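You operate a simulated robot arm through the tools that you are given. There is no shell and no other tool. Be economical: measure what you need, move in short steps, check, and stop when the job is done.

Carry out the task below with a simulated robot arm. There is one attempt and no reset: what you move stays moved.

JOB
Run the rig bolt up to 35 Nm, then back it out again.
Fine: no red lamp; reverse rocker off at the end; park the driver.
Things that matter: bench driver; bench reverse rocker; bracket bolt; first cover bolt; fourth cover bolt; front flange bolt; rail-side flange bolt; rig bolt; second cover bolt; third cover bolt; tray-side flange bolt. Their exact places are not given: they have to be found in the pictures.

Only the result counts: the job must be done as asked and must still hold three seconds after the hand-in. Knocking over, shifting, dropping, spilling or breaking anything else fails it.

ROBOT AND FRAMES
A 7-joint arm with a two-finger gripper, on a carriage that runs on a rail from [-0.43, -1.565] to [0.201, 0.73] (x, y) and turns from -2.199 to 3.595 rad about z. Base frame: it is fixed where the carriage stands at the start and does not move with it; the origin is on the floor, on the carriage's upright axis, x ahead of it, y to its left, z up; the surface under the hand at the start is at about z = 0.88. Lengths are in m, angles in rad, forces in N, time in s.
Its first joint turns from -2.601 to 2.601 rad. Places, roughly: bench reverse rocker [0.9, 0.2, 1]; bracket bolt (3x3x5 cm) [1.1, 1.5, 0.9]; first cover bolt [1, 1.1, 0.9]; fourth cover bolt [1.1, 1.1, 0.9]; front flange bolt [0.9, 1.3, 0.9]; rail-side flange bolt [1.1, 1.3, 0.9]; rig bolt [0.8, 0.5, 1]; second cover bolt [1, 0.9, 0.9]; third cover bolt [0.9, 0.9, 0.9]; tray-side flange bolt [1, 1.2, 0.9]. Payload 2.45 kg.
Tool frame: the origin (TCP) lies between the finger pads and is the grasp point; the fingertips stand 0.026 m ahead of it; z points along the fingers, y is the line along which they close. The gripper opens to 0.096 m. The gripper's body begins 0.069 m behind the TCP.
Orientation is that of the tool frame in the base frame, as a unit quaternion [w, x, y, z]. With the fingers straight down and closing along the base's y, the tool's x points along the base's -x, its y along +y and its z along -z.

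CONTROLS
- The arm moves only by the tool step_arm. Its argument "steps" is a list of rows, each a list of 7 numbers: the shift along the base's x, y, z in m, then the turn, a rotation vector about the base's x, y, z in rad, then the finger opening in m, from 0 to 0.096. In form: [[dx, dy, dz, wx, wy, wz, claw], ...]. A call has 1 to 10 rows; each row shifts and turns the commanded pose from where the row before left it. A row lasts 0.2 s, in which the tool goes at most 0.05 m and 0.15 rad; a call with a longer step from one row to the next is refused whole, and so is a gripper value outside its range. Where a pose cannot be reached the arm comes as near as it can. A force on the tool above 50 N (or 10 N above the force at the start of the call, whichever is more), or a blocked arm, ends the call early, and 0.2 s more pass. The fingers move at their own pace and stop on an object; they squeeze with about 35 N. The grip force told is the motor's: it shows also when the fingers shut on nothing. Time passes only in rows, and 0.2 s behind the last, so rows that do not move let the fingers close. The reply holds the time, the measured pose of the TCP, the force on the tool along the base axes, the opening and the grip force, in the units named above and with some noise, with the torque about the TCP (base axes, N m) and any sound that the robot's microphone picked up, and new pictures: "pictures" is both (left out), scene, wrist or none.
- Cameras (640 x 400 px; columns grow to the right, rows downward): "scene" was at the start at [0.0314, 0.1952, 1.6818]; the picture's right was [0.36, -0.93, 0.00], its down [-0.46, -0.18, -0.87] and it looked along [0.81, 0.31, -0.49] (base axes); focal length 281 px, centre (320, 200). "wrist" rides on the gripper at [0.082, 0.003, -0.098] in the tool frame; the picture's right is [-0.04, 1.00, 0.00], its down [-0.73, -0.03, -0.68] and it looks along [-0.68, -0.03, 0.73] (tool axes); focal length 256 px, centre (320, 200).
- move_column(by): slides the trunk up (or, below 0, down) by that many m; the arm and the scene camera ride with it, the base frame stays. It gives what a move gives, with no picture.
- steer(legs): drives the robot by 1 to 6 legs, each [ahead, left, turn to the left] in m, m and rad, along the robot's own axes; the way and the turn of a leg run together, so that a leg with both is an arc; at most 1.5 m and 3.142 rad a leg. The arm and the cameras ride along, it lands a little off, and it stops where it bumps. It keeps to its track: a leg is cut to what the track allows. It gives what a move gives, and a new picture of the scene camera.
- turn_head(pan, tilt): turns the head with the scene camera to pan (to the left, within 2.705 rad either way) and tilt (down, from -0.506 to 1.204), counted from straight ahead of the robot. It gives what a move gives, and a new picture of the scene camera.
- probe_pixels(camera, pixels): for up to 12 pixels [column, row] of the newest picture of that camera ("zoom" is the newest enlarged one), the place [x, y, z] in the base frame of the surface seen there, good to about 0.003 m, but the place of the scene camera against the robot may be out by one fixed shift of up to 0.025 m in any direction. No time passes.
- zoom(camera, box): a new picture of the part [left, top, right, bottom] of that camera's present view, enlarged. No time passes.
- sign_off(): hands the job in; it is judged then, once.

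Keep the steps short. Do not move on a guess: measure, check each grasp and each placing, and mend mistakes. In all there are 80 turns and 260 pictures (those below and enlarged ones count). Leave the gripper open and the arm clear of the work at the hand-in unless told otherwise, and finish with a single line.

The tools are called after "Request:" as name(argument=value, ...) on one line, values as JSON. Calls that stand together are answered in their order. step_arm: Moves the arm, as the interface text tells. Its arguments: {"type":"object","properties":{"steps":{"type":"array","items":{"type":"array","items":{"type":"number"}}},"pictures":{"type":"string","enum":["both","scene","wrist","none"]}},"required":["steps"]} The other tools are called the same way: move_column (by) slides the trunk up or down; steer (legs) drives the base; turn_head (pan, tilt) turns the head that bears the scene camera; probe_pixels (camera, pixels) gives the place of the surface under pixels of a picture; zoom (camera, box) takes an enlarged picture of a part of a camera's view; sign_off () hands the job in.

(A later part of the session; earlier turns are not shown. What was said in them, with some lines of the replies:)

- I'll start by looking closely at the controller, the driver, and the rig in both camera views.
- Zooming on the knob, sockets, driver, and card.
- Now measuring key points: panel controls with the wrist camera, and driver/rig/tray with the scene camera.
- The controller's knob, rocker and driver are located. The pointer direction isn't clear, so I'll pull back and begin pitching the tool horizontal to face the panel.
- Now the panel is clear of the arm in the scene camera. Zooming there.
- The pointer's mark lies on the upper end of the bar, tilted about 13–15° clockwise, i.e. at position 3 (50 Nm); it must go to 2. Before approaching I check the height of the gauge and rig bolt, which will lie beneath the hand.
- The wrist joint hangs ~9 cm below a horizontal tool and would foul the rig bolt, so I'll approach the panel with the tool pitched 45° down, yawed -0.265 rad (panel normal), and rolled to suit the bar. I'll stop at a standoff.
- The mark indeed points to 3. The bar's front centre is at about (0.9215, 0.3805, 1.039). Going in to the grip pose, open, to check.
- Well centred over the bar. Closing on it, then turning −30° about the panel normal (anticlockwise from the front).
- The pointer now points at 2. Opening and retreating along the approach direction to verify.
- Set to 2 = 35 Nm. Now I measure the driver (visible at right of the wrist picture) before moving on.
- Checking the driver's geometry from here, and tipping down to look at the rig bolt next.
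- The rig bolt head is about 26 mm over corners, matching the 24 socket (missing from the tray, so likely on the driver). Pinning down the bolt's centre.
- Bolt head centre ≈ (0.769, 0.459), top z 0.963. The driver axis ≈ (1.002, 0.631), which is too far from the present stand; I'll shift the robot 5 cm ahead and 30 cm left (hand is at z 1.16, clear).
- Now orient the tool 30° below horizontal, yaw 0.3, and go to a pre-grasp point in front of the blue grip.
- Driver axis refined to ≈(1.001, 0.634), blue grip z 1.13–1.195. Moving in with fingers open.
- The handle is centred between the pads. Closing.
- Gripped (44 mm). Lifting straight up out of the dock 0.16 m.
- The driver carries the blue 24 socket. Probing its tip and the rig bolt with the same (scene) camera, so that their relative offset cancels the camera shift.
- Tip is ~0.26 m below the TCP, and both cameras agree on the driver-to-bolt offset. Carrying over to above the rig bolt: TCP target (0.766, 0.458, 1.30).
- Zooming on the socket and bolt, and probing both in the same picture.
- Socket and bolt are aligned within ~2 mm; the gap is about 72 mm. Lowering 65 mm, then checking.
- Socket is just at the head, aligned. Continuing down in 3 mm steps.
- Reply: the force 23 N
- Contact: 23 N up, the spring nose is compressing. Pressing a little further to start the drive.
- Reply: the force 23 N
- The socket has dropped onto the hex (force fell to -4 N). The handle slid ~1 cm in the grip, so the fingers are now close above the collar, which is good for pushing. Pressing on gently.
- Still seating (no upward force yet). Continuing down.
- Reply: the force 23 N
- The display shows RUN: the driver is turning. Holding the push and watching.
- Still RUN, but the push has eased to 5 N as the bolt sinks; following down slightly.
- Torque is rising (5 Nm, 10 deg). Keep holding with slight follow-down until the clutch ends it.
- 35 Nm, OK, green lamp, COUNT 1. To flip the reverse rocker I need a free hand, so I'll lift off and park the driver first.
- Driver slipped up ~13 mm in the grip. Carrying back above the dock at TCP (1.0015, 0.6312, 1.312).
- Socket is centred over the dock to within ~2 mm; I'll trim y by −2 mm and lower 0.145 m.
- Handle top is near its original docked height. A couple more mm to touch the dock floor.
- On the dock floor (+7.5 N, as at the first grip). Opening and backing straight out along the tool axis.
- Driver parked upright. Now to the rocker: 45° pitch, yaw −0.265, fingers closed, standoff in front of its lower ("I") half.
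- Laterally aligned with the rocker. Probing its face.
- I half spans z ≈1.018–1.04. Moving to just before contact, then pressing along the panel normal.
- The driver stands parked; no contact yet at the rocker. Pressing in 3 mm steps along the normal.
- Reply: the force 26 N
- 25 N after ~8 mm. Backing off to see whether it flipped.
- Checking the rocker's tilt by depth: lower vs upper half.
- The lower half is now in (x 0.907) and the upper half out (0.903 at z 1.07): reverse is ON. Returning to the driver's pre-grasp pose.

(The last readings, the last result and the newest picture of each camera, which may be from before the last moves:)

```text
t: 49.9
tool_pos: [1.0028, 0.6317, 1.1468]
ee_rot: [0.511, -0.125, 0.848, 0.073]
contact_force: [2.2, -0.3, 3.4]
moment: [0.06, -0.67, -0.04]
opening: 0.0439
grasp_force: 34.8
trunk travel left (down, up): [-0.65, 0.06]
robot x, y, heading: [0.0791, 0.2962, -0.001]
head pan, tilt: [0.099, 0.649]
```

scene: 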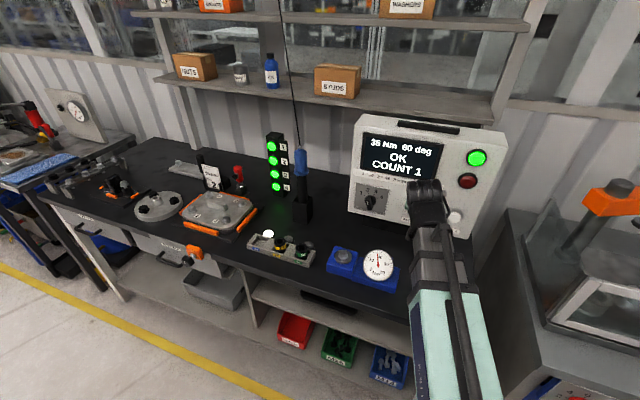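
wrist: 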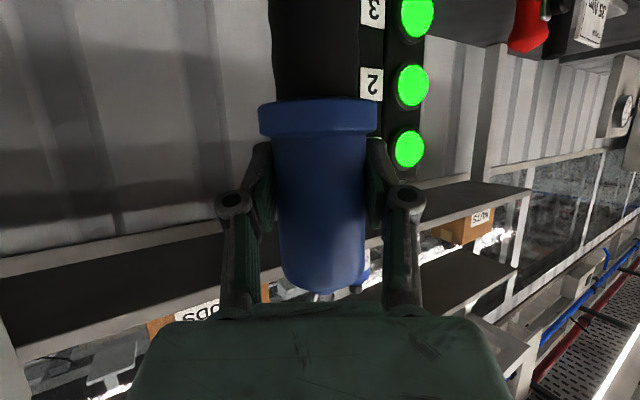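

Firm grip near the collar. Lifting 0.165 m.

Request:
step_arm(steps=[[0, 0, 0.015, 0, 0, 0, 0.0], [0, 0, 0.02, 0, 0, 0, 0.0], [0, 0, 0.02, 0, 0, 0, 0.0], [0, 0, 0.025, 0, 0, 0, 0.0], [0, 0, 0.025, 0, 0, 0, 0.0], [0, 0, 0.03, 0, 0, 0, 0.0], [0, 0, 0.03, 0, 0, 0, 0.0], [0, 0, 0, 0, 0, 0, 0.0]], pictures="none")

Request:
step_arm(steps=[[-0.0296, -0.0217, 0, 0, 0, 0, 0.0], [-0.0296, -0.0217, 0, 0, 0, 0, 0.0], [-0.0296, -0.0217, 0, 0, 0, 0, 0.0], [-0.0296, -0.0217, 0, 0, 0, 0, 0.0], [-0.0296, -0.0217, 0, 0, 0, 0, 0.0], [-0.0296, -0.0217, 0, 0, 0, 0, 0.0], [-0.0296, -0.0217, 0, 0, 0, 0, 0.0], [-0.0296, -0.0217, 0, 0, 0, 0, 0.0], [0, 0, 0, 0, 0, 0, 0.0]], pictures="scene")

Request:
zoom(camera="scene", box=[310, 200, 390, 280])

```text
t: 51.7
tool_pos: [0.9998, 0.63, 1.3105]
ee_rot: [0.509, -0.126, 0.848, 0.074]
contact_force: [-0.4, -0.1, -5.6]
moment: [0.01, 0.05, 0.01]
opening: 0.0438
grasp_force: 35.1
trunk travel left (down, up): [-0.65, 0.06]
robot x, y, heading: [0.0857, 0.2945, 0.006]
head pan, tilt: [0.099, 0.649]
```

```text
t: 53.7
tool_pos: [0.7638, 0.4572, 1.311]
ee_rot: [0.51, -0.125, 0.848, 0.073]
contact_force: [-0.2, -0.6, -5.3]
moment: [-0.01, 0.03, 0.0]
opening: 0.0437
grasp_force: 34.8
trunk travel left (down, up): [-0.65, 0.06]
robot x, y, heading: [0.0793, 0.293, 0.004]
head pan, tilt: [0.099, 0.649]
```

scene: 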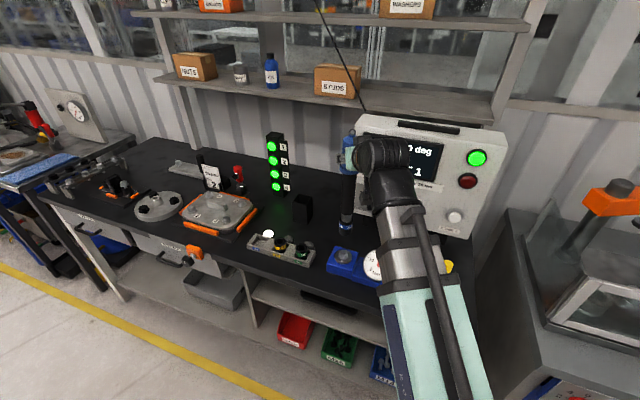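

```text
5.00 times, centred on (350, 240) of scene
```

zoom: 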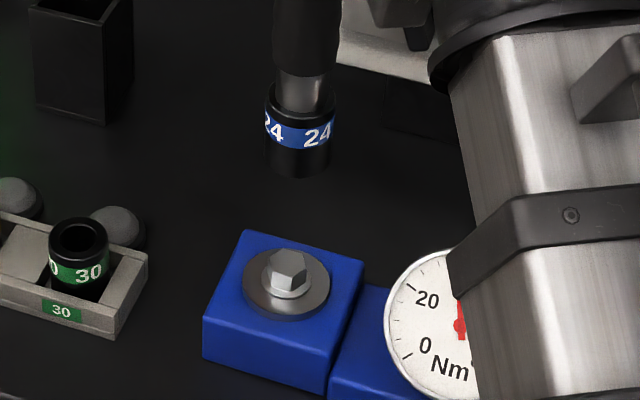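

Request:
probe_pixels(camera="zoom", pixels=[[299, 172], [299, 160], [274, 163], [326, 163], [287, 253], [285, 265], [273, 268], [300, 266], [285, 278]])

```text
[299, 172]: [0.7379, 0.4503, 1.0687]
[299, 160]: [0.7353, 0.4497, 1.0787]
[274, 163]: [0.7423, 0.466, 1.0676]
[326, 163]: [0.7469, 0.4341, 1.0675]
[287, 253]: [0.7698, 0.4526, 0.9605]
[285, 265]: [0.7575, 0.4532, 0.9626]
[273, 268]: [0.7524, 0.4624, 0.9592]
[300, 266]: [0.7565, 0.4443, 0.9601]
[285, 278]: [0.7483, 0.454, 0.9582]
```

Socket needs +4 mm x, +3 mm y; the gap is ~104 mm. Trimming and lowering 95 mm.

Request:
step_arm(steps=[[0.004, 0.003, 0, 0, 0, 0, 0.0], [0, 0, -0.02, 0, 0, 0, 0.0], [0, 0, -0.02, 0, 0, 0, 0.0], [0, 0, -0.02, 0, 0, 0, 0.0], [0, 0, -0.015, 0, 0, 0, 0.0], [0, 0, -0.01, 0, 0, 0, 0.0], [0, 0, -0.006, 0, 0, 0, 0.0], [0, 0, 0, 0, 0, 0, 0.0]], pictures="scene")

Request:
zoom(camera="scene", box=[310, 200, 390, 280])

```text
t: 55.5
tool_pos: [0.7688, 0.4584, 1.2208]
ee_rot: [0.509, -0.126, 0.848, 0.074]
contact_force: [-0.1, 0.1, -5.1]
moment: [0.02, 0.0, -0.02]
opening: 0.0438
grasp_force: 34.9
trunk travel left (down, up): [-0.65, 0.06]
robot x, y, heading: [0.0789, 0.2928, 0.003]
head pan, tilt: [0.099, 0.649]
```

scene: 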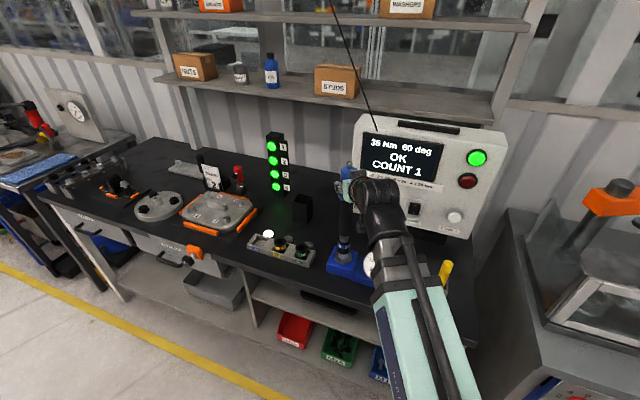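

```text
5.00 times, centred on (350, 240) of scene
```

zoom: 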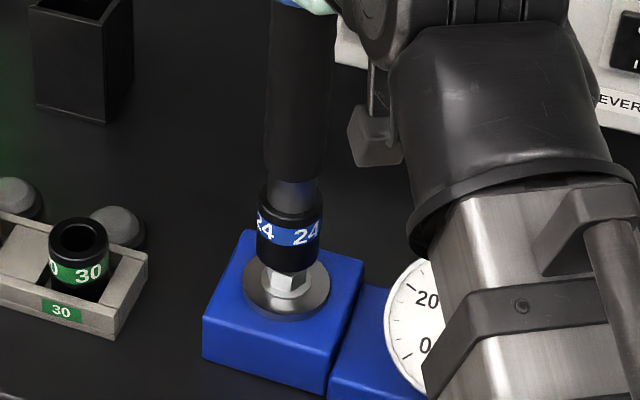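

Aligned over the head. Lowering in 3 mm steps to engage.

Request:
step_arm(steps=[[0, 0, -0.003, 0, 0, 0, 0.0], [0, 0, -0.003, 0, 0, 0, 0.0], [0, 0, -0.003, 0, 0, 0, 0.0], [0, 0, -0.003, 0, 0, 0, 0.0], [0, 0, -0.003, 0, 0, 0, 0.0]], pictures="scene")

Request:
zoom(camera="scene", box=[320, 110, 500, 280])

```text
t: 56.7
tool_pos: [0.7679, 0.4606, 1.2081]
ee_rot: [0.512, -0.125, 0.846, 0.075]
contact_force: [-0.7, 1.5, 19.8]
moment: [0.08, 0.21, -0.09]
opening: 0.0433
grasp_force: 35.2
trunk travel left (down, up): [-0.65, 0.06]
robot x, y, heading: [0.0793, 0.2957, 0.001]
head pan, tilt: [0.099, 0.649]
```

scene: 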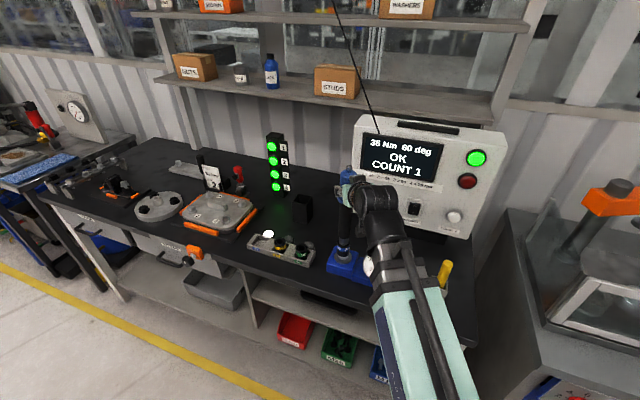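

```text
2.35 times, centred on (410, 195) of scene
```

zoom: 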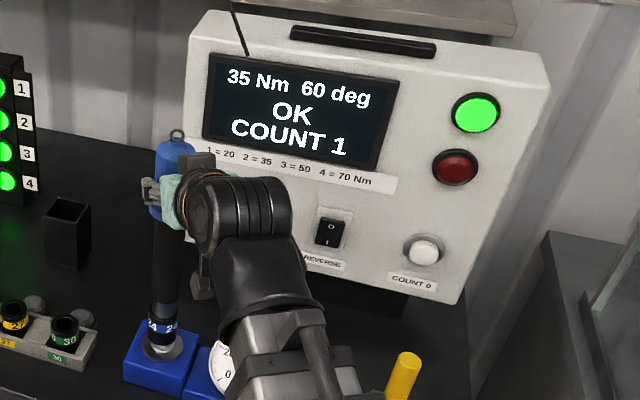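

Resting on the hex (20 N), not seated yet. Pressing further as before.

Request:
step_arm(steps=[[0, 0, -0.002, 0, 0, 0, 0.0], [0, 0, -0.002, 0, 0, 0, 0.0], [0, 0, -0.002, 0, 0, 0, 0.0]], pictures="scene")

Request:
zoom(camera="scene", box=[320, 110, 500, 280])

```text
t: 57.5
tool_pos: [0.7671, 0.4579, 1.1982]
ee_rot: [0.508, -0.127, 0.849, 0.073]
contact_force: [-0.7, 0.4, -4.0]
moment: [0.01, 0.1, 0.01]
opening: 0.043
grasp_force: 35.4
trunk travel left (down, up): [-0.65, 0.06]
robot x, y, heading: [0.0772, 0.2922, 0.003]
head pan, tilt: [0.099, 0.649]
```

scene: 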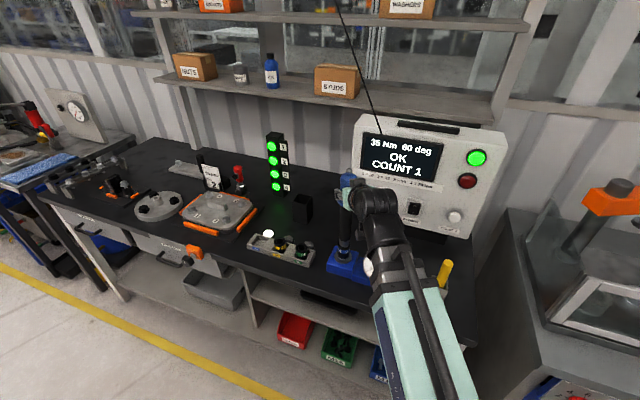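

```text
2.35 times, centred on (410, 195) of scene
```

zoom: 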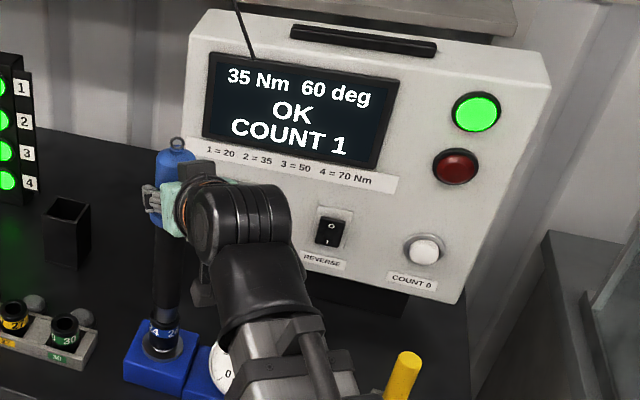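

Seated on the hex. Continuing down to trigger reverse run.

Request:
step_arm(steps=[[0, 0, -0.002, 0, 0, 0, 0.0], [0, 0, -0.002, 0, 0, 0, 0.0], [0, 0, -0.002, 0, 0, 0, 0.0]], pictures="scene")

Request:
zoom(camera="scene", box=[320, 110, 500, 280])

```text
t: 58.3
tool_pos: [0.7678, 0.4594, 1.1936]
ee_rot: [0.509, -0.126, 0.848, 0.074]
contact_force: [-4.3, -0.8, -4.5]
moment: [-0.13, 0.95, 0.03]
opening: 0.043
grasp_force: 35.2
trunk travel left (down, up): [-0.65, 0.06]
robot x, y, heading: [0.0801, 0.2903, 0.003]
head pan, tilt: [0.099, 0.649]
```

scene: 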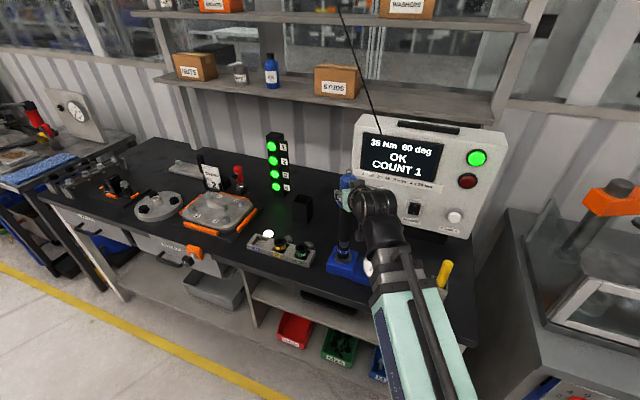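

```text
2.35 times, centred on (410, 195) of scene
```

zoom: 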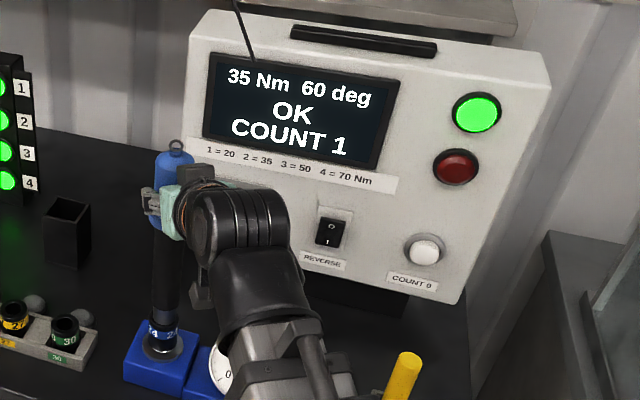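

Request:
step_arm(steps=[[0, 0, -0.003, 0, 0, 0, 0.0], [0, 0, -0.002, 0, 0, 0, 0.0], [0, 0, -0.002, 0, 0, 0, 0.0]], pictures="scene")

Request:
zoom(camera="scene", box=[320, 110, 500, 280])

```text
t: 59.1
tool_pos: [0.7672, 0.4594, 1.1924]
ee_rot: [0.516, -0.125, 0.844, 0.074]
contact_force: [-0.9, 1.7, 42.5]
moment: [0.32, -0.03, 0.03]
opening: 0.0428
grasp_force: 35.0
trunk travel left (down, up): [-0.65, 0.06]
robot x, y, heading: [0.0812, 0.2932, 0.003]
head pan, tilt: [0.099, 0.649]
```

scene: 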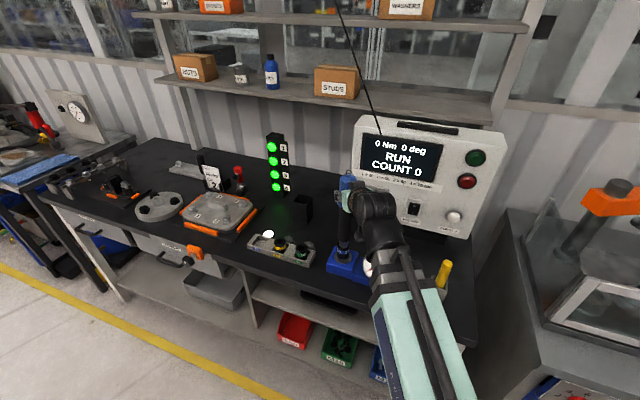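

```text
2.35 times, centred on (410, 195) of scene
```

zoom: 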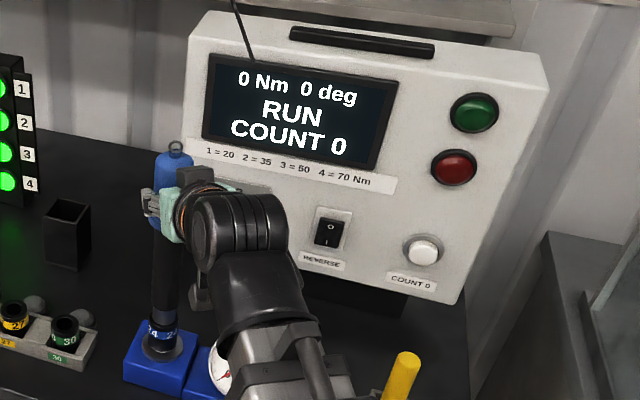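

RUN in reverse (COUNT back to 0, 42 N as the bolt rises). Following it upward slowly.

Request:
step_arm(steps=[[0, 0, 0.002, 0, 0, 0, 0.0], [0, 0, 0.002, 0, 0, 0, 0.0], [0, 0, 0.001, 0, 0, 0, 0.0]], pictures="scene")

Request:
zoom(camera="scene", box=[320, 110, 500, 280])

```text
t: 59.9
tool_pos: [0.7674, 0.4593, 1.1946]
ee_rot: [0.513, -0.126, 0.846, 0.074]
contact_force: [4.4, 2.0, 26.9]
moment: [0.47, -1.1, -0.01]
opening: 0.0426
grasp_force: 34.6
trunk travel left (down, up): [-0.65, 0.06]
robot x, y, heading: [0.0823, 0.2873, -0.001]
head pan, tilt: [0.099, 0.649]
```

scene: 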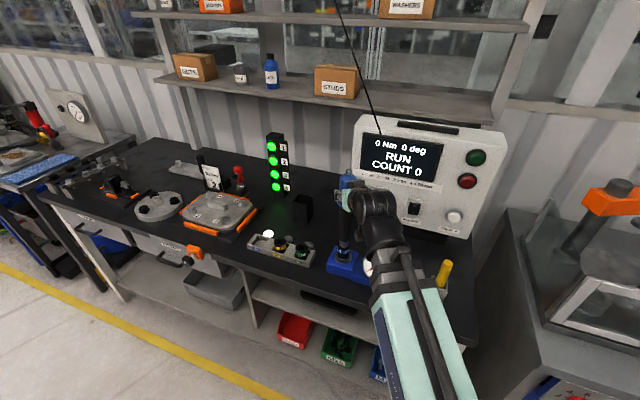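

```text
2.35 times, centred on (410, 195) of scene
```

zoom: 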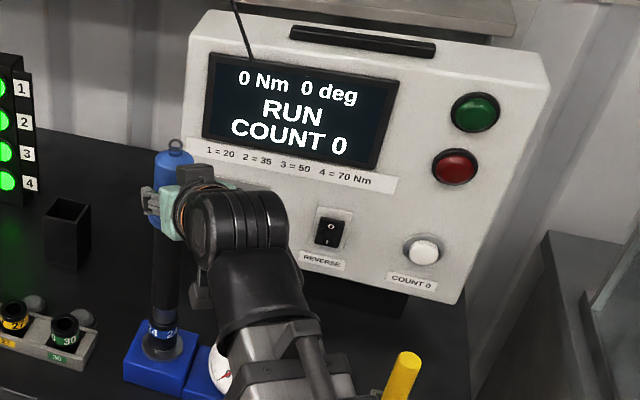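

Still running in reverse with 27 N. Keep following.

Request:
step_arm(steps=[[0, 0, 0.001, 0, 0, 0, 0.0], [0, 0, 0.001, 0, 0, 0, 0.0], [0, 0, 0.001, 0, 0, 0, 0.0], [0, 0, 0.001, 0, 0, 0, 0.0]], pictures="scene")

Request:
zoom(camera="scene", box=[320, 110, 500, 280])

```text
t: 60.9
tool_pos: [0.7685, 0.4592, 1.1979]
ee_rot: [0.514, -0.125, 0.845, 0.074]
contact_force: [1.2, 1.8, 29.0]
moment: [0.38, -0.32, 0.02]
opening: 0.0425
grasp_force: 34.4
trunk travel left (down, up): [-0.65, 0.06]
robot x, y, heading: [0.0799, 0.2932, 0.004]
head pan, tilt: [0.099, 0.649]
```

scene: 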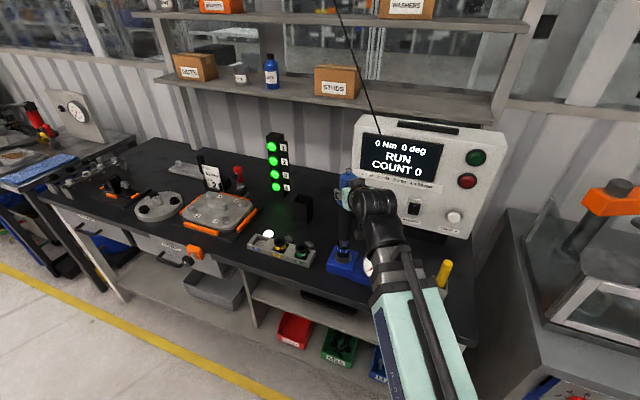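

```text
2.35 times, centred on (410, 195) of scene
```

zoom: 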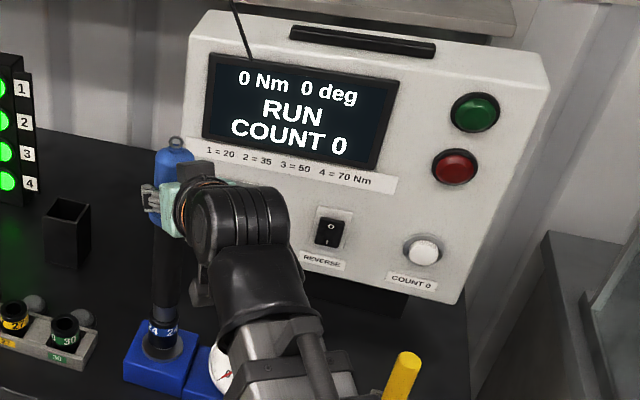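

Request:
step_arm(steps=[[0, 0, 0.001, 0, 0, 0, 0.0], [0, 0, 0.001, 0, 0, 0, 0.0], [0, 0, 0.001, 0, 0, 0, 0.0], [0, 0, 0.001, 0, 0, 0, 0.0], [0, 0, 0.0, 0, 0, 0, 0.0]], pictures="scene")

Request:
zoom(camera="scene", box=[320, 110, 500, 280])

```text
t: 62.1
tool_pos: [0.7675, 0.46, 1.2029]
ee_rot: [0.514, -0.126, 0.845, 0.075]
contact_force: [0.9, 1.9, 28.5]
moment: [0.55, -0.15, 0.0]
opening: 0.0427
grasp_force: 35.1
trunk travel left (down, up): [-0.65, 0.06]
robot x, y, heading: [0.0822, 0.294, -0.0]
head pan, tilt: [0.099, 0.649]
```

scene: 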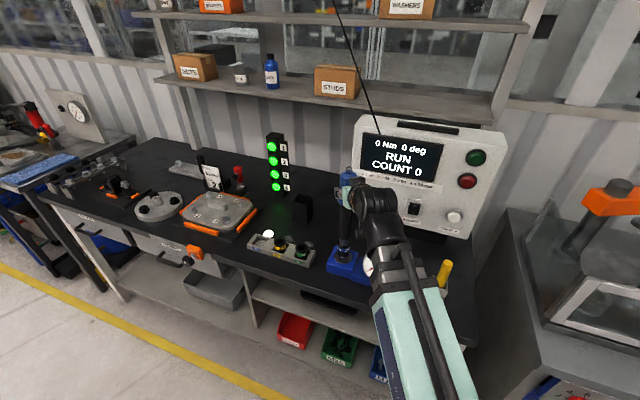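

```text
2.35 times, centred on (410, 195) of scene
```

zoom: 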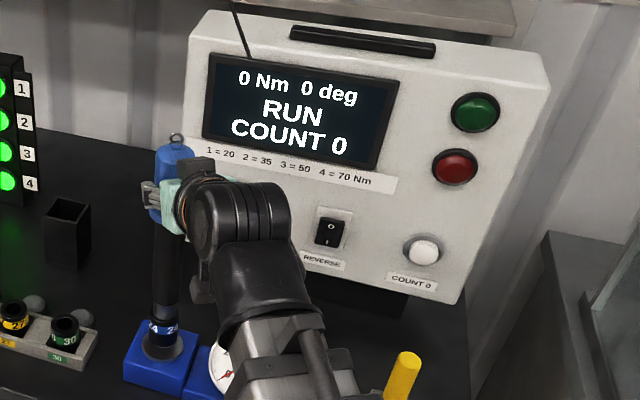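

Request:
step_arm(steps=[[0, 0, 0.001, 0, 0, 0, 0.0], [0, 0, 0.001, 0, 0, 0, 0.0], [0, 0, 0.001, 0, 0, 0, 0.0], [0, 0, 0.0, 0, 0, 0, 0.0], [0, 0, 0.0, 0, 0, 0, 0.0]], pictures="scene")

Request:
zoom(camera="scene", box=[320, 110, 500, 280])

```text
t: 63.3
tool_pos: [0.7675, 0.46, 1.205]
ee_rot: [0.513, -0.125, 0.846, 0.074]
contact_force: [0.5, 3.7, 26.4]
moment: [0.96, -0.2, 0.02]
opening: 0.0429
grasp_force: 35.0
trunk travel left (down, up): [-0.65, 0.06]
robot x, y, heading: [0.081, 0.2932, 0.003]
head pan, tilt: [0.099, 0.649]
```

scene: 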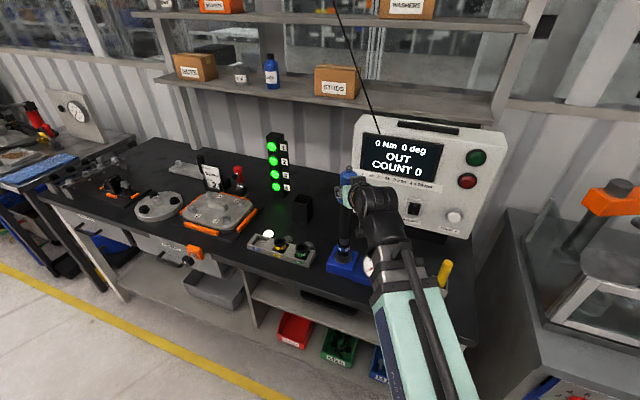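

```text
2.35 times, centred on (410, 195) of scene
```

zoom: 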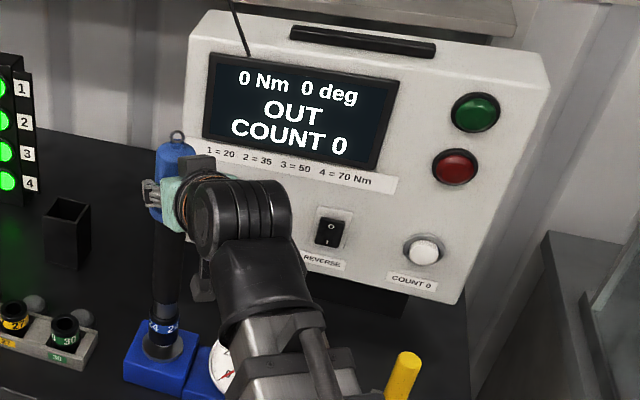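

Display shows OUT, no red lamp. Lifting off and checking the bolt stays.

Request:
step_arm(steps=[[0, 0, 0.006, 0, 0, 0, 0.0], [0, 0, 0.012, 0, 0, 0, 0.0], [0, 0, 0.018, 0, 0, 0, 0.0], [0, 0, 0.025, 0, 0, 0, 0.0], [0, 0, 0.025, 0, 0, 0, 0.0], [0, 0, 0.02, 0, 0, 0, 0.0], [0, 0, 0, 0, 0, 0, 0.0]], pictures="both")

Request:
zoom(camera="scene", box=[310, 200, 390, 280])

Request:
probe_pixels(camera="wrist", pixels=[[318, 110], [318, 130], [322, 180], [320, 240]])

```text
t: 64.9
tool_pos: [0.7682, 0.4582, 1.3068]
ee_rot: [0.509, -0.126, 0.848, 0.073]
contact_force: [0.0, 1.0, -4.5]
moment: [-0.01, 0.02, 0.02]
opening: 0.0431
grasp_force: 35.0
trunk travel left (down, up): [-0.65, 0.06]
robot x, y, heading: [0.083, 0.2929, 0.001]
head pan, tilt: [0.099, 0.649]
```

scene: 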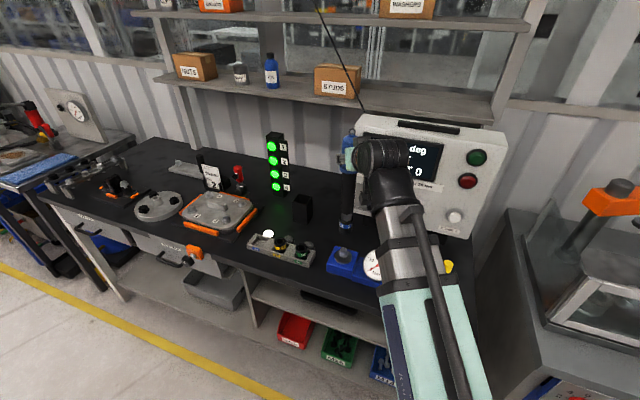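
wrist: 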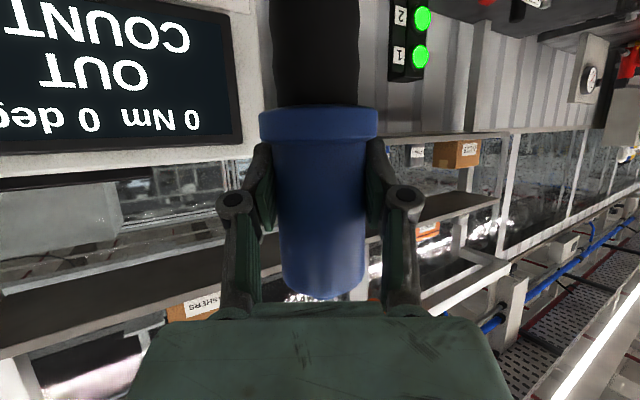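

```text
5.00 times, centred on (350, 240) of scene
```

zoom: 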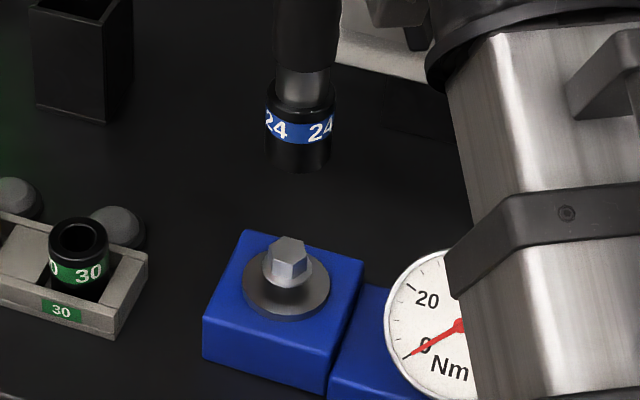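

```text
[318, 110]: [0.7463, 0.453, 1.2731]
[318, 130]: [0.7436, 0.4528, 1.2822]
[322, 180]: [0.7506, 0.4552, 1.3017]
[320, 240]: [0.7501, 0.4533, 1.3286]
```

The bolt is backed out and stays; gauge at 0. Carrying the driver back to the dock.

Request:
step_arm(steps=[[0.0292, 0.0216, 0.001, 0, 0, 0, 0.0], [0.0292, 0.0216, 0.001, 0, 0, 0, 0.0], [0.0292, 0.0216, 0.001, 0, 0, 0, 0.0], [0.0292, 0.0216, 0.001, 0, 0, 0, 0.0], [0.0292, 0.0216, 0.001, 0, 0, 0, 0.0], [0.0292, 0.0216, 0, 0, 0, 0, 0.0], [0.0292, 0.0216, 0, 0, 0, 0, 0.0], [0.0292, 0.0216, 0, 0, 0, 0, 0.0], [0, 0, 0, 0, 0, 0, 0.0]], pictures="scene")

Request:
zoom(camera="scene", box=[260, 150, 340, 240])

Request:
probe_pixels(camera="zoom", pixels=[[324, 155], [306, 150], [343, 150], [286, 229], [349, 244], [314, 196], [375, 207]])

```text
t: 66.9
tool_pos: [1.0023, 0.6354, 1.3132]
ee_rot: [0.509, -0.126, 0.848, 0.073]
contact_force: [0.4, 1.0, -6.3]
moment: [0.0, -0.03, 0.03]
opening: 0.0427
grasp_force: 34.8
trunk travel left (down, up): [-0.65, 0.06]
robot x, y, heading: [0.0798, 0.2942, 0.003]
head pan, tilt: [0.099, 0.649]
```

scene: 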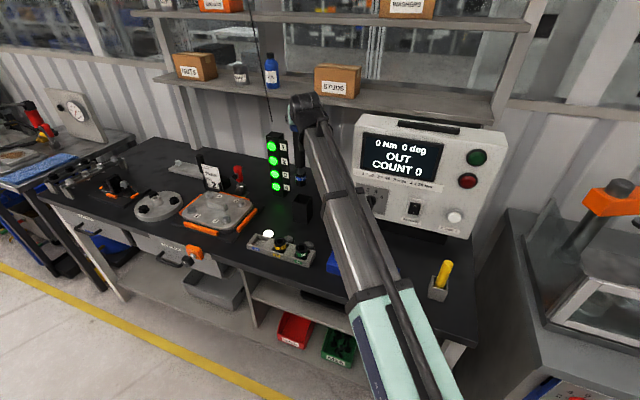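

```text
4.44 times, centred on (300, 195) of scene
```

zoom: 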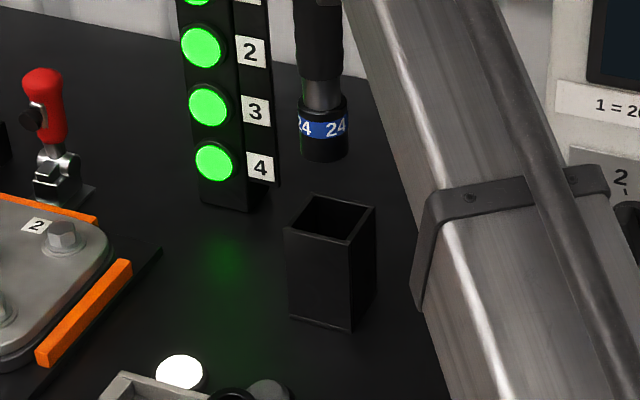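

```text
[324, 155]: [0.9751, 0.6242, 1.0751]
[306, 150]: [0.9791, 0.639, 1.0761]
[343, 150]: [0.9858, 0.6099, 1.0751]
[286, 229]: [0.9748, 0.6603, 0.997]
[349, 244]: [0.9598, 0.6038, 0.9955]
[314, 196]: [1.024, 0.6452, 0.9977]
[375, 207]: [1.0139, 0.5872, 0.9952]
```

Same alignment as the previous parking; trimming y −2.5 mm and lowering.

Request:
step_arm(steps=[[0, -0.0025, -0.02, 0, 0, 0, 0.0], [0, 0, -0.02, 0, 0, 0, 0.0], [0, 0, -0.02, 0, 0, 0, 0.0], [0, 0, -0.02, 0, 0, 0, 0.0], [0, 0, -0.02, 0, 0, 0, 0.0], [0, 0, -0.02, 0, 0, 0, 0.0], [0, 0, -0.02, 0, 0, 0, 0.0], [0, 0, -0.015, 0, 0, 0, 0.0], [0, 0, -0.01, 0, 0, 0, 0.0], [0, 0, 0, 0, 0, 0, 0.0]], pictures="wrist")

```text
t: 69.1
tool_pos: [1.0025, 0.6318, 1.1476]
ee_rot: [0.509, -0.126, 0.848, 0.074]
contact_force: [-0.2, -0.7, -5.0]
moment: [0.0, 0.01, 0.01]
opening: 0.043
grasp_force: 35.3
trunk travel left (down, up): [-0.65, 0.06]
robot x, y, heading: [0.0821, 0.2911, 0.009]
head pan, tilt: [0.099, 0.649]
```

wrist: 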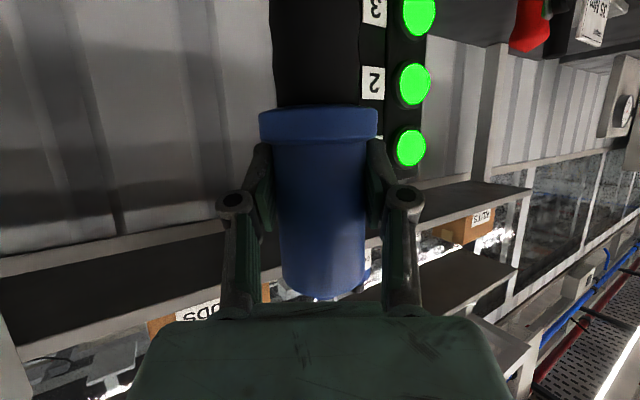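

Request:
step_arm(steps=[[0, 0, -0.003, 0, 0, 0, 0.0], [0, 0, -0.002, 0, 0, 0, 0.0]], pictures="none")

```text
t: 69.7
tool_pos: [1.0034, 0.631, 1.144]
ee_rot: [0.51, -0.126, 0.848, 0.074]
contact_force: [0.0, 0.0, -4.6]
moment: [0.0, 0.04, -0.04]
opening: 0.0424
grasp_force: 35.2
trunk travel left (down, up): [-0.65, 0.06]
robot x, y, heading: [0.0826, 0.2959, 0.002]
head pan, tilt: [0.099, 0.649]
```

Request:
step_arm(steps=[[0, 0, -0.002, 0, 0, 0, 0.0], [0, 0, -0.001, 0, 0, 0, 0.0]], pictures="none")

```text
t: 70.3
tool_pos: [1.0025, 0.6291, 1.1443]
ee_rot: [0.512, -0.125, 0.847, 0.073]
contact_force: [0.4, -0.5, 7.1]
moment: [0.0, -0.03, 0.0]
opening: 0.0425
grasp_force: 35.5
trunk travel left (down, up): [-0.65, 0.06]
robot x, y, heading: [0.0823, 0.2915, 0.003]
head pan, tilt: [0.099, 0.649]
```

On the dock floor again (+7 N). Releasing and backing out.

Request:
step_arm(steps=[[0, 0, 0.001, 0, 0, 0, 0.096], [0, 0, 0, 0, 0, 0, 0.096], [0, 0, 0, 0, 0, 0, 0.096], [-0.0248, -0.0077, 0.015, 0, 0, 0, 0.096], [-0.0248, -0.0077, 0.015, 0, 0, 0, 0.096], [-0.0248, -0.0077, 0.015, 0, 0, 0, 0.096], [-0.0248, -0.0077, 0.015, 0, 0, 0, 0.096], [-0.0248, -0.0077, 0.015, 0, 0, 0, 0.096]], pictures="wrist")

```text
t: 72.1
tool_pos: [0.8782, 0.5921, 1.2153]
ee_rot: [0.51, -0.126, 0.848, 0.074]
contact_force: [0.1, -0.8, -0.6]
moment: [-0.02, 0.01, 0.0]
opening: 0.0962
grasp_force: 0.1
trunk travel left (down, up): [-0.65, 0.06]
robot x, y, heading: [0.0809, 0.2933, 0.007]
head pan, tilt: [0.099, 0.649]
```

wrist: 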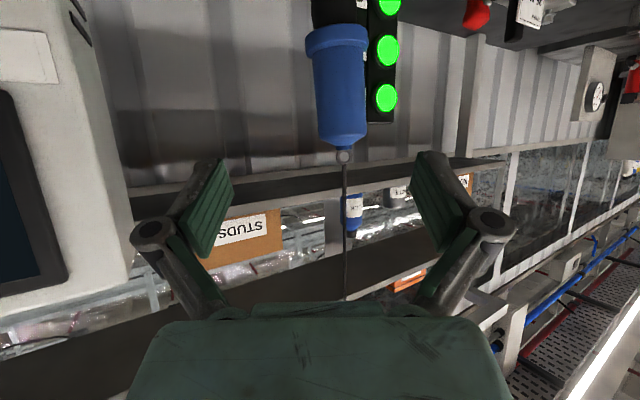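

The driver sits ~17 px further right than before; checking for lean or offset.

Request:
probe_pixels(camera="wrist", pixels=[[337, 40], [338, 65], [340, 95], [342, 130], [319, 95], [361, 95]])

Request:
turn_head(pan=0.3, tilt=0.6)

Request:
zoom(camera="scene", box=[300, 130, 440, 240])

```text
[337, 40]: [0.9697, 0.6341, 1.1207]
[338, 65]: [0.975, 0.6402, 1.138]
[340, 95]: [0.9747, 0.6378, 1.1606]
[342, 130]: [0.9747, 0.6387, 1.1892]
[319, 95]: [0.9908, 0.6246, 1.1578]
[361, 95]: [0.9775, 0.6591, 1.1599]
```

```text
t: 72.8
tool_pos: [0.8789, 0.5921, 1.2158]
ee_rot: [0.51, -0.126, 0.848, 0.074]
contact_force: [-0.8, -0.8, 0.2]
moment: [0.0, -0.02, -0.01]
opening: 0.0961
grasp_force: 0.1
trunk travel left (down, up): [-0.65, 0.06]
robot x, y, heading: [0.0832, 0.2958, 0.001]
head pan, tilt: [0.3, 0.6]
```

scene: 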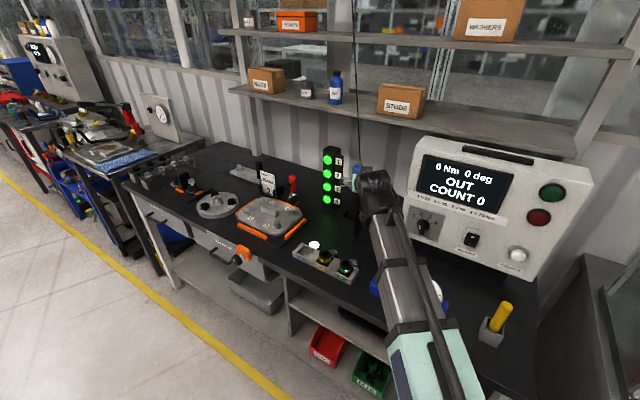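

```text
3.64 times, centred on (370, 185) of scene
```

zoom: 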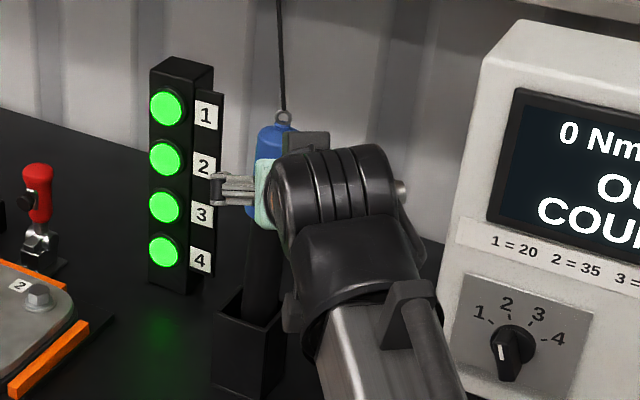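

It's in the dock but leaning ~2° (≈1 cm off at the grip). I'll regrip to straighten it and release it more gently.

Request:
step_arm(steps=[[0.0248, 0.0078, -0.014, 0, 0, 0, 0.096], [0.0248, 0.0078, -0.014, 0, 0, 0, 0.096], [0.0248, 0.0078, -0.014, 0, 0, 0, 0.096], [0.0248, 0.0078, -0.014, 0, 0, 0, 0.096], [0.0248, 0.0078, -0.014, 0, 0, 0, 0.096], [0, 0, 0, 0, 0, 0, 0.096], [0, 0, 0, 0, 0, 0, 0.0], [0, 0, 0, 0, 0, 0, 0.0], [0, 0, 0, 0, 0, 0, 0.0]], pictures="wrist")

```text
t: 74.8
tool_pos: [1.0012, 0.6311, 1.1457]
ee_rot: [0.511, -0.126, 0.847, 0.073]
contact_force: [2.8, -0.6, 3.0]
moment: [-0.15, -0.73, -0.05]
opening: 0.043
grasp_force: 34.9
trunk travel left (down, up): [-0.65, 0.06]
robot x, y, heading: [0.0797, 0.2947, 0.003]
head pan, tilt: [0.3, 0.6]
```

wrist: 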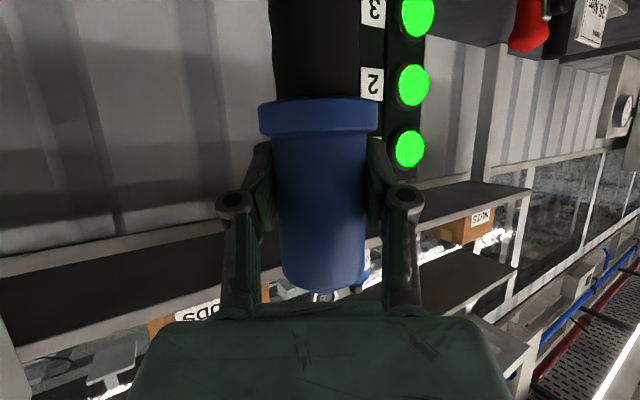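

Request:
step_arm(steps=[[0, 0, 0.008, 0, 0, 0, 0.0], [0, 0, 0.004, 0, 0, 0, 0.0], [0.002, -0.002, 0, 0, 0, 0, 0.0], [0, 0, -0.006, 0, 0, 0, 0.0], [0, 0, -0.004, 0, 0, 0, 0.0], [0, 0, 0, 0, 0, 0, 0.0]], pictures="none")

```text
t: 76.2
tool_pos: [1.0063, 0.6289, 1.1483]
ee_rot: [0.51, -0.125, 0.848, 0.073]
contact_force: [-0.4, -0.4, -4.5]
moment: [0.0, 0.01, -0.03]
opening: 0.0427
grasp_force: 34.8
trunk travel left (down, up): [-0.65, 0.06]
robot x, y, heading: [0.0798, 0.2913, 0.001]
head pan, tilt: [0.3, 0.6]
```

Request:
step_arm(steps=[[0, 0, -0.002, 0, 0, 0, 0.0], [0, 0, -0.001, 0, 0, 0, 0.0], [0, 0, 0, 0, 0, 0, 0.046], [0, 0, 0, 0, 0, 0, 0.05], [0, 0, 0, 0, 0, 0, 0.056], [0, 0, 0, 0, 0, 0, 0.07], [0, 0, 0, 0, 0, 0, 0.096], [0, 0, 0, 0, 0, 0, 0.096]], pictures="wrist")

Request:
probe_pixels(camera="wrist", pixels=[[322, 180], [322, 230], [320, 140]])

```text
t: 78.0
tool_pos: [1.0036, 0.6288, 1.1463]
ee_rot: [0.509, -0.127, 0.848, 0.075]
contact_force: [0.1, 0.8, 0.5]
moment: [0.01, 0.0, -0.02]
opening: 0.0961
grasp_force: 0.0
trunk travel left (down, up): [-0.65, 0.06]
robot x, y, heading: [0.0828, 0.2923, 0.005]
head pan, tilt: [0.3, 0.6]
```

wrist: 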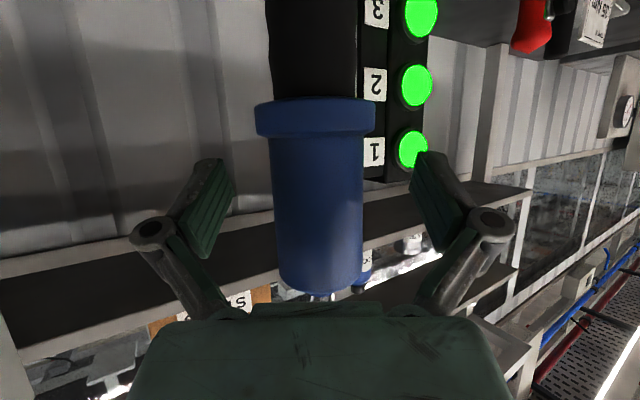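

```text
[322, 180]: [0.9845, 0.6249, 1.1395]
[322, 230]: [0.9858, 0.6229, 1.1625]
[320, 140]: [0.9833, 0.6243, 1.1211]
```

Now it stands straight in the dock. Backing out, then on to the rocker standoff pose.

Request:
step_arm(steps=[[-0.0248, -0.0077, 0.015, 0, 0, 0, 0.096], [-0.0248, -0.0077, 0.015, 0, 0, 0, 0.096], [-0.0248, -0.0077, 0.015, 0, 0, 0, 0.096], [-0.0248, -0.0077, 0.015, 0, 0, 0, 0.096], [-0.0248, -0.0077, 0.015, 0, 0, 0, 0.096]], pictures="wrist")

Request:
step_arm(steps=[[-0.02, -0.0346, 0, 0, 0, -0.1413, 0.03], [-0.02, -0.0346, 0, 0, 0, -0.1413, 0.0], [-0.005, -0.0346, -0.008, 0, 0, -0.1413, 0.0], [0, -0.0346, -0.008, 0, 0, -0.1411, 0.0], [0, -0.0346, -0.01, 0.0343, 0.1264, 0, 0.0], [0, -0.0346, -0.01, 0.0343, 0.1264, 0, 0.0], [0, -0.0346, -0.012, 0, 0, 0, 0.0], [0, -0.0346, -0.012, 0, 0, 0, 0.0], [0, -0.0346, -0.012, 0, 0, 0, 0.0], [0, -0.0346, -0.012, 0, 0, 0, 0.0]], pictures="both")

```text
t: 79.2
tool_pos: [0.8798, 0.5878, 1.2213]
ee_rot: [0.51, -0.125, 0.848, 0.073]
contact_force: [-0.8, -0.7, -0.8]
moment: [0.01, 0.04, 0.03]
opening: 0.0964
grasp_force: 0.1
trunk travel left (down, up): [-0.65, 0.06]
robot x, y, heading: [0.0844, 0.2904, 0.0]
head pan, tilt: [0.3, 0.6]
```

wrist: 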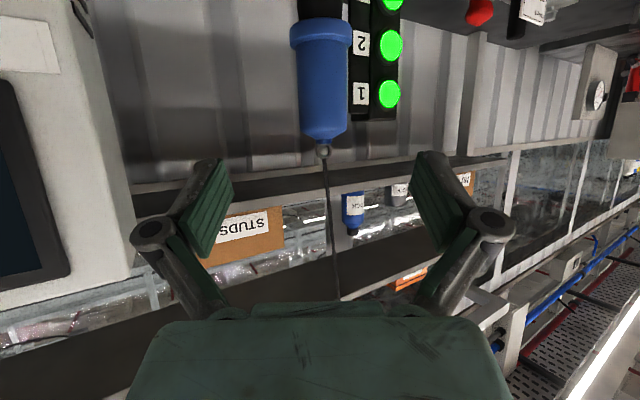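

```text
t: 81.4
tool_pos: [0.8349, 0.2425, 1.1368]
ee_rot: [0.395, 0.123, 0.909, -0.056]
contact_force: [-0.5, 0.1, 0.4]
moment: [0.01, 0.01, 0.02]
opening: 0.0
grasp_force: 28.0
trunk travel left (down, up): [-0.65, 0.06]
robot x, y, heading: [0.0806, 0.2972, 0.005]
head pan, tilt: [0.3, 0.6]
```

scene: 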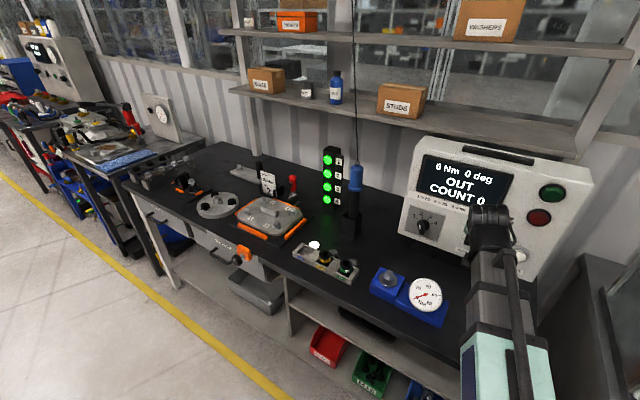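
wrist: 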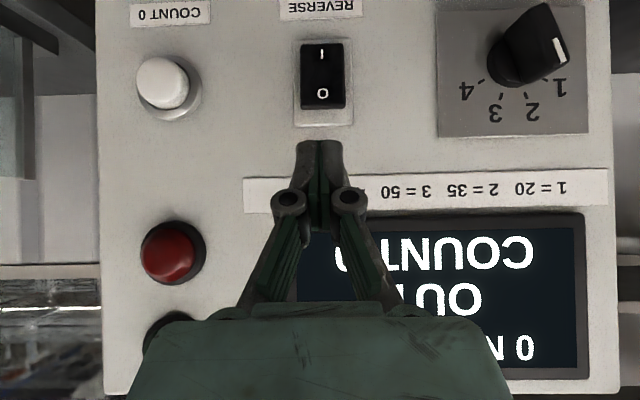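

Driver is straight in the dock. Now pressing the upper ("O") half: contact at z ≈1.062.

Request:
step_arm(steps=[[0.0, 0, -0.033, 0, 0, 0, 0.0], [0.0165, -0.0035, -0.0318, 0, 0, 0, 0.0], [0.0165, -0.0035, 0, 0, 0, 0, 0.0], [0.0085, -0.002, 0, 0, 0, 0, 0.0], [0.0029, -0.0008, 0, 0, 0, 0, 0.0], [0.0029, -0.0008, 0, 0, 0, 0, 0.0], [0.0029, -0.0008, 0, 0, 0, 0, 0.0], [0.0029, -0.0008, 0, 0, 0, 0, 0.0]], pictures="wrist")

```text
t: 83.2
tool_pos: [0.8841, 0.2324, 1.0715]
ee_rot: [0.394, 0.122, 0.909, -0.055]
contact_force: [-24.2, 6.7, -4.4]
moment: [0.08, 0.33, -0.02]
opening: 0.0061
grasp_force: 28.5
trunk travel left (down, up): [-0.65, 0.06]
robot x, y, heading: [0.0754, 0.2924, 0.001]
head pan, tilt: [0.3, 0.6]
```

wrist: 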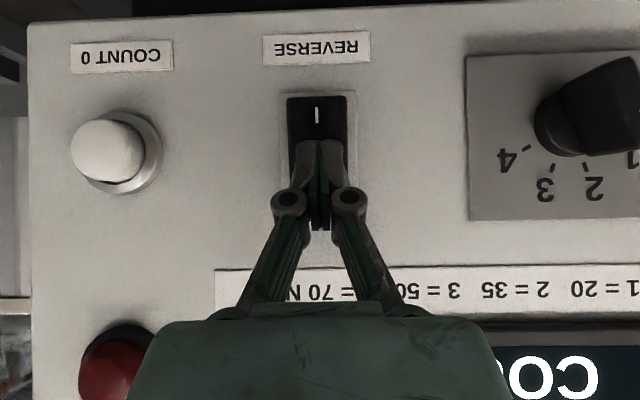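

Same 25 N signature as before. Backing off, opening, and verifying.

Request:
step_arm(steps=[[-0.02, 0.005, 0, 0, 0, 0, 0.0], [-0.03, 0.007, 0.01, 0, 0, 0, 0.0], [-0.025, 0.005, 0.03, 0, 0, 0, 0.0], [-0.01, 0, 0.03, 0, 0, 0, 0.0], [0, 0, 0, 0, 0, 0, 0.0]])

Request:
probe_pixels(camera="wrist", pixels=[[325, 68], [325, 60], [318, 80], [325, 90], [318, 98], [326, 108], [326, 114], [325, 125]])

Request:
zoom(camera="wrist", box=[260, 20, 400, 130])

```text
t: 84.4
tool_pos: [0.8044, 0.2493, 1.1436]
ee_rot: [0.395, 0.122, 0.909, -0.056]
contact_force: [0.0, 0.4, 0.3]
moment: [0.01, -0.01, 0.02]
opening: 0.0
grasp_force: 28.5
trunk travel left (down, up): [-0.65, 0.06]
robot x, y, heading: [0.0844, 0.2948, 0.002]
head pan, tilt: [0.3, 0.6]
```

scene: 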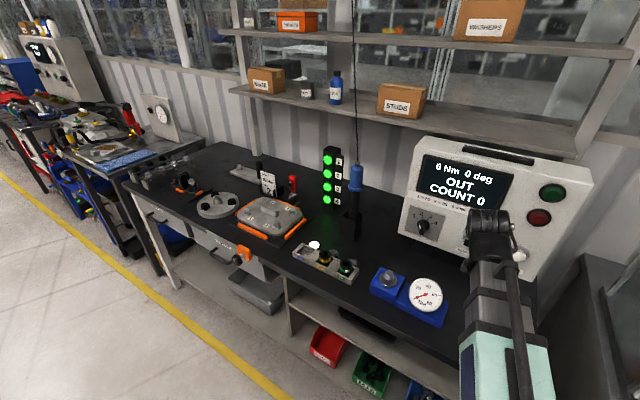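
wrist: 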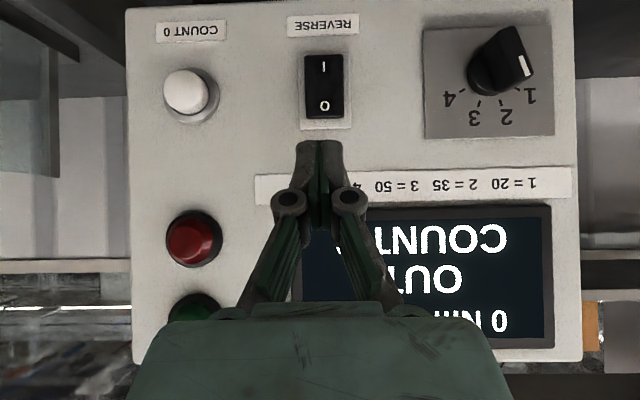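

```text
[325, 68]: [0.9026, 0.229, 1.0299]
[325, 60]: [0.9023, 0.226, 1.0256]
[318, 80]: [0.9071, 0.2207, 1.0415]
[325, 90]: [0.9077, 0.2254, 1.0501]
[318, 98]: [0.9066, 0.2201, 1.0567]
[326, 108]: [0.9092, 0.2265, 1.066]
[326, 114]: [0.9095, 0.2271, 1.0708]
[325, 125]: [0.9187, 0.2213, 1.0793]
```

```text
3.64 times, centred on (330, 75) of wrist
```

zoom: 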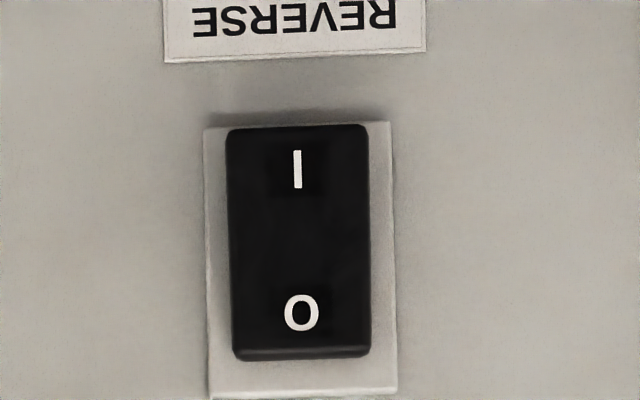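

The rocker is back to O (top 0.9095 in, bottom 0.9023 out). Raising the arm clear and opening the hand, then a last look.

Request:
step_arm(steps=[[-0.02, 0, 0.03, 0, 0, 0, 0.05], [-0.02, 0, 0.03, 0, 0, 0, 0.096], [-0.02, 0, 0.03, 0, 0, 0, 0.096], [-0.02, 0, 0.02, 0, 0, 0, 0.096], [0, 0, 0, 0, 0, 0, 0.096]], pictures="scene")

Request:
zoom(camera="scene", box=[320, 120, 600, 320])

```text
t: 85.6
tool_pos: [0.7233, 0.2486, 1.2534]
ee_rot: [0.394, 0.123, 0.909, -0.056]
contact_force: [-0.4, 0.8, 0.4]
moment: [0.01, 0.02, 0.01]
opening: 0.096
grasp_force: 0.1
trunk travel left (down, up): [-0.65, 0.06]
robot x, y, heading: [0.0805, 0.2914, 0.006]
head pan, tilt: [0.3, 0.6]
```

scene: 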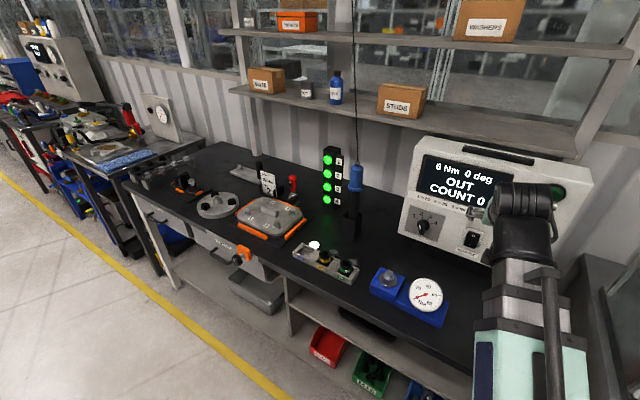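

```text
2.00 times, centred on (460, 220) of scene
5 turns are left
```

zoom: 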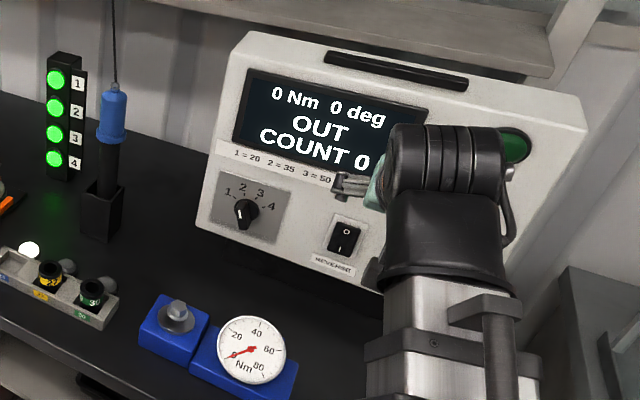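

Everything reads as wanted: OUT on the display, driver parked upright, rocker at O, red lamp unlit, arm clear with the hand open. Handing in.

Request:
sign_off()

```text
The job is handed in.
```

The rig bolt was run up to 35 Nm (OK, green lamp) and backed out again (display OUT), with no red lamp seen, the reverse rocker off, and the driver parked upright in its dock.
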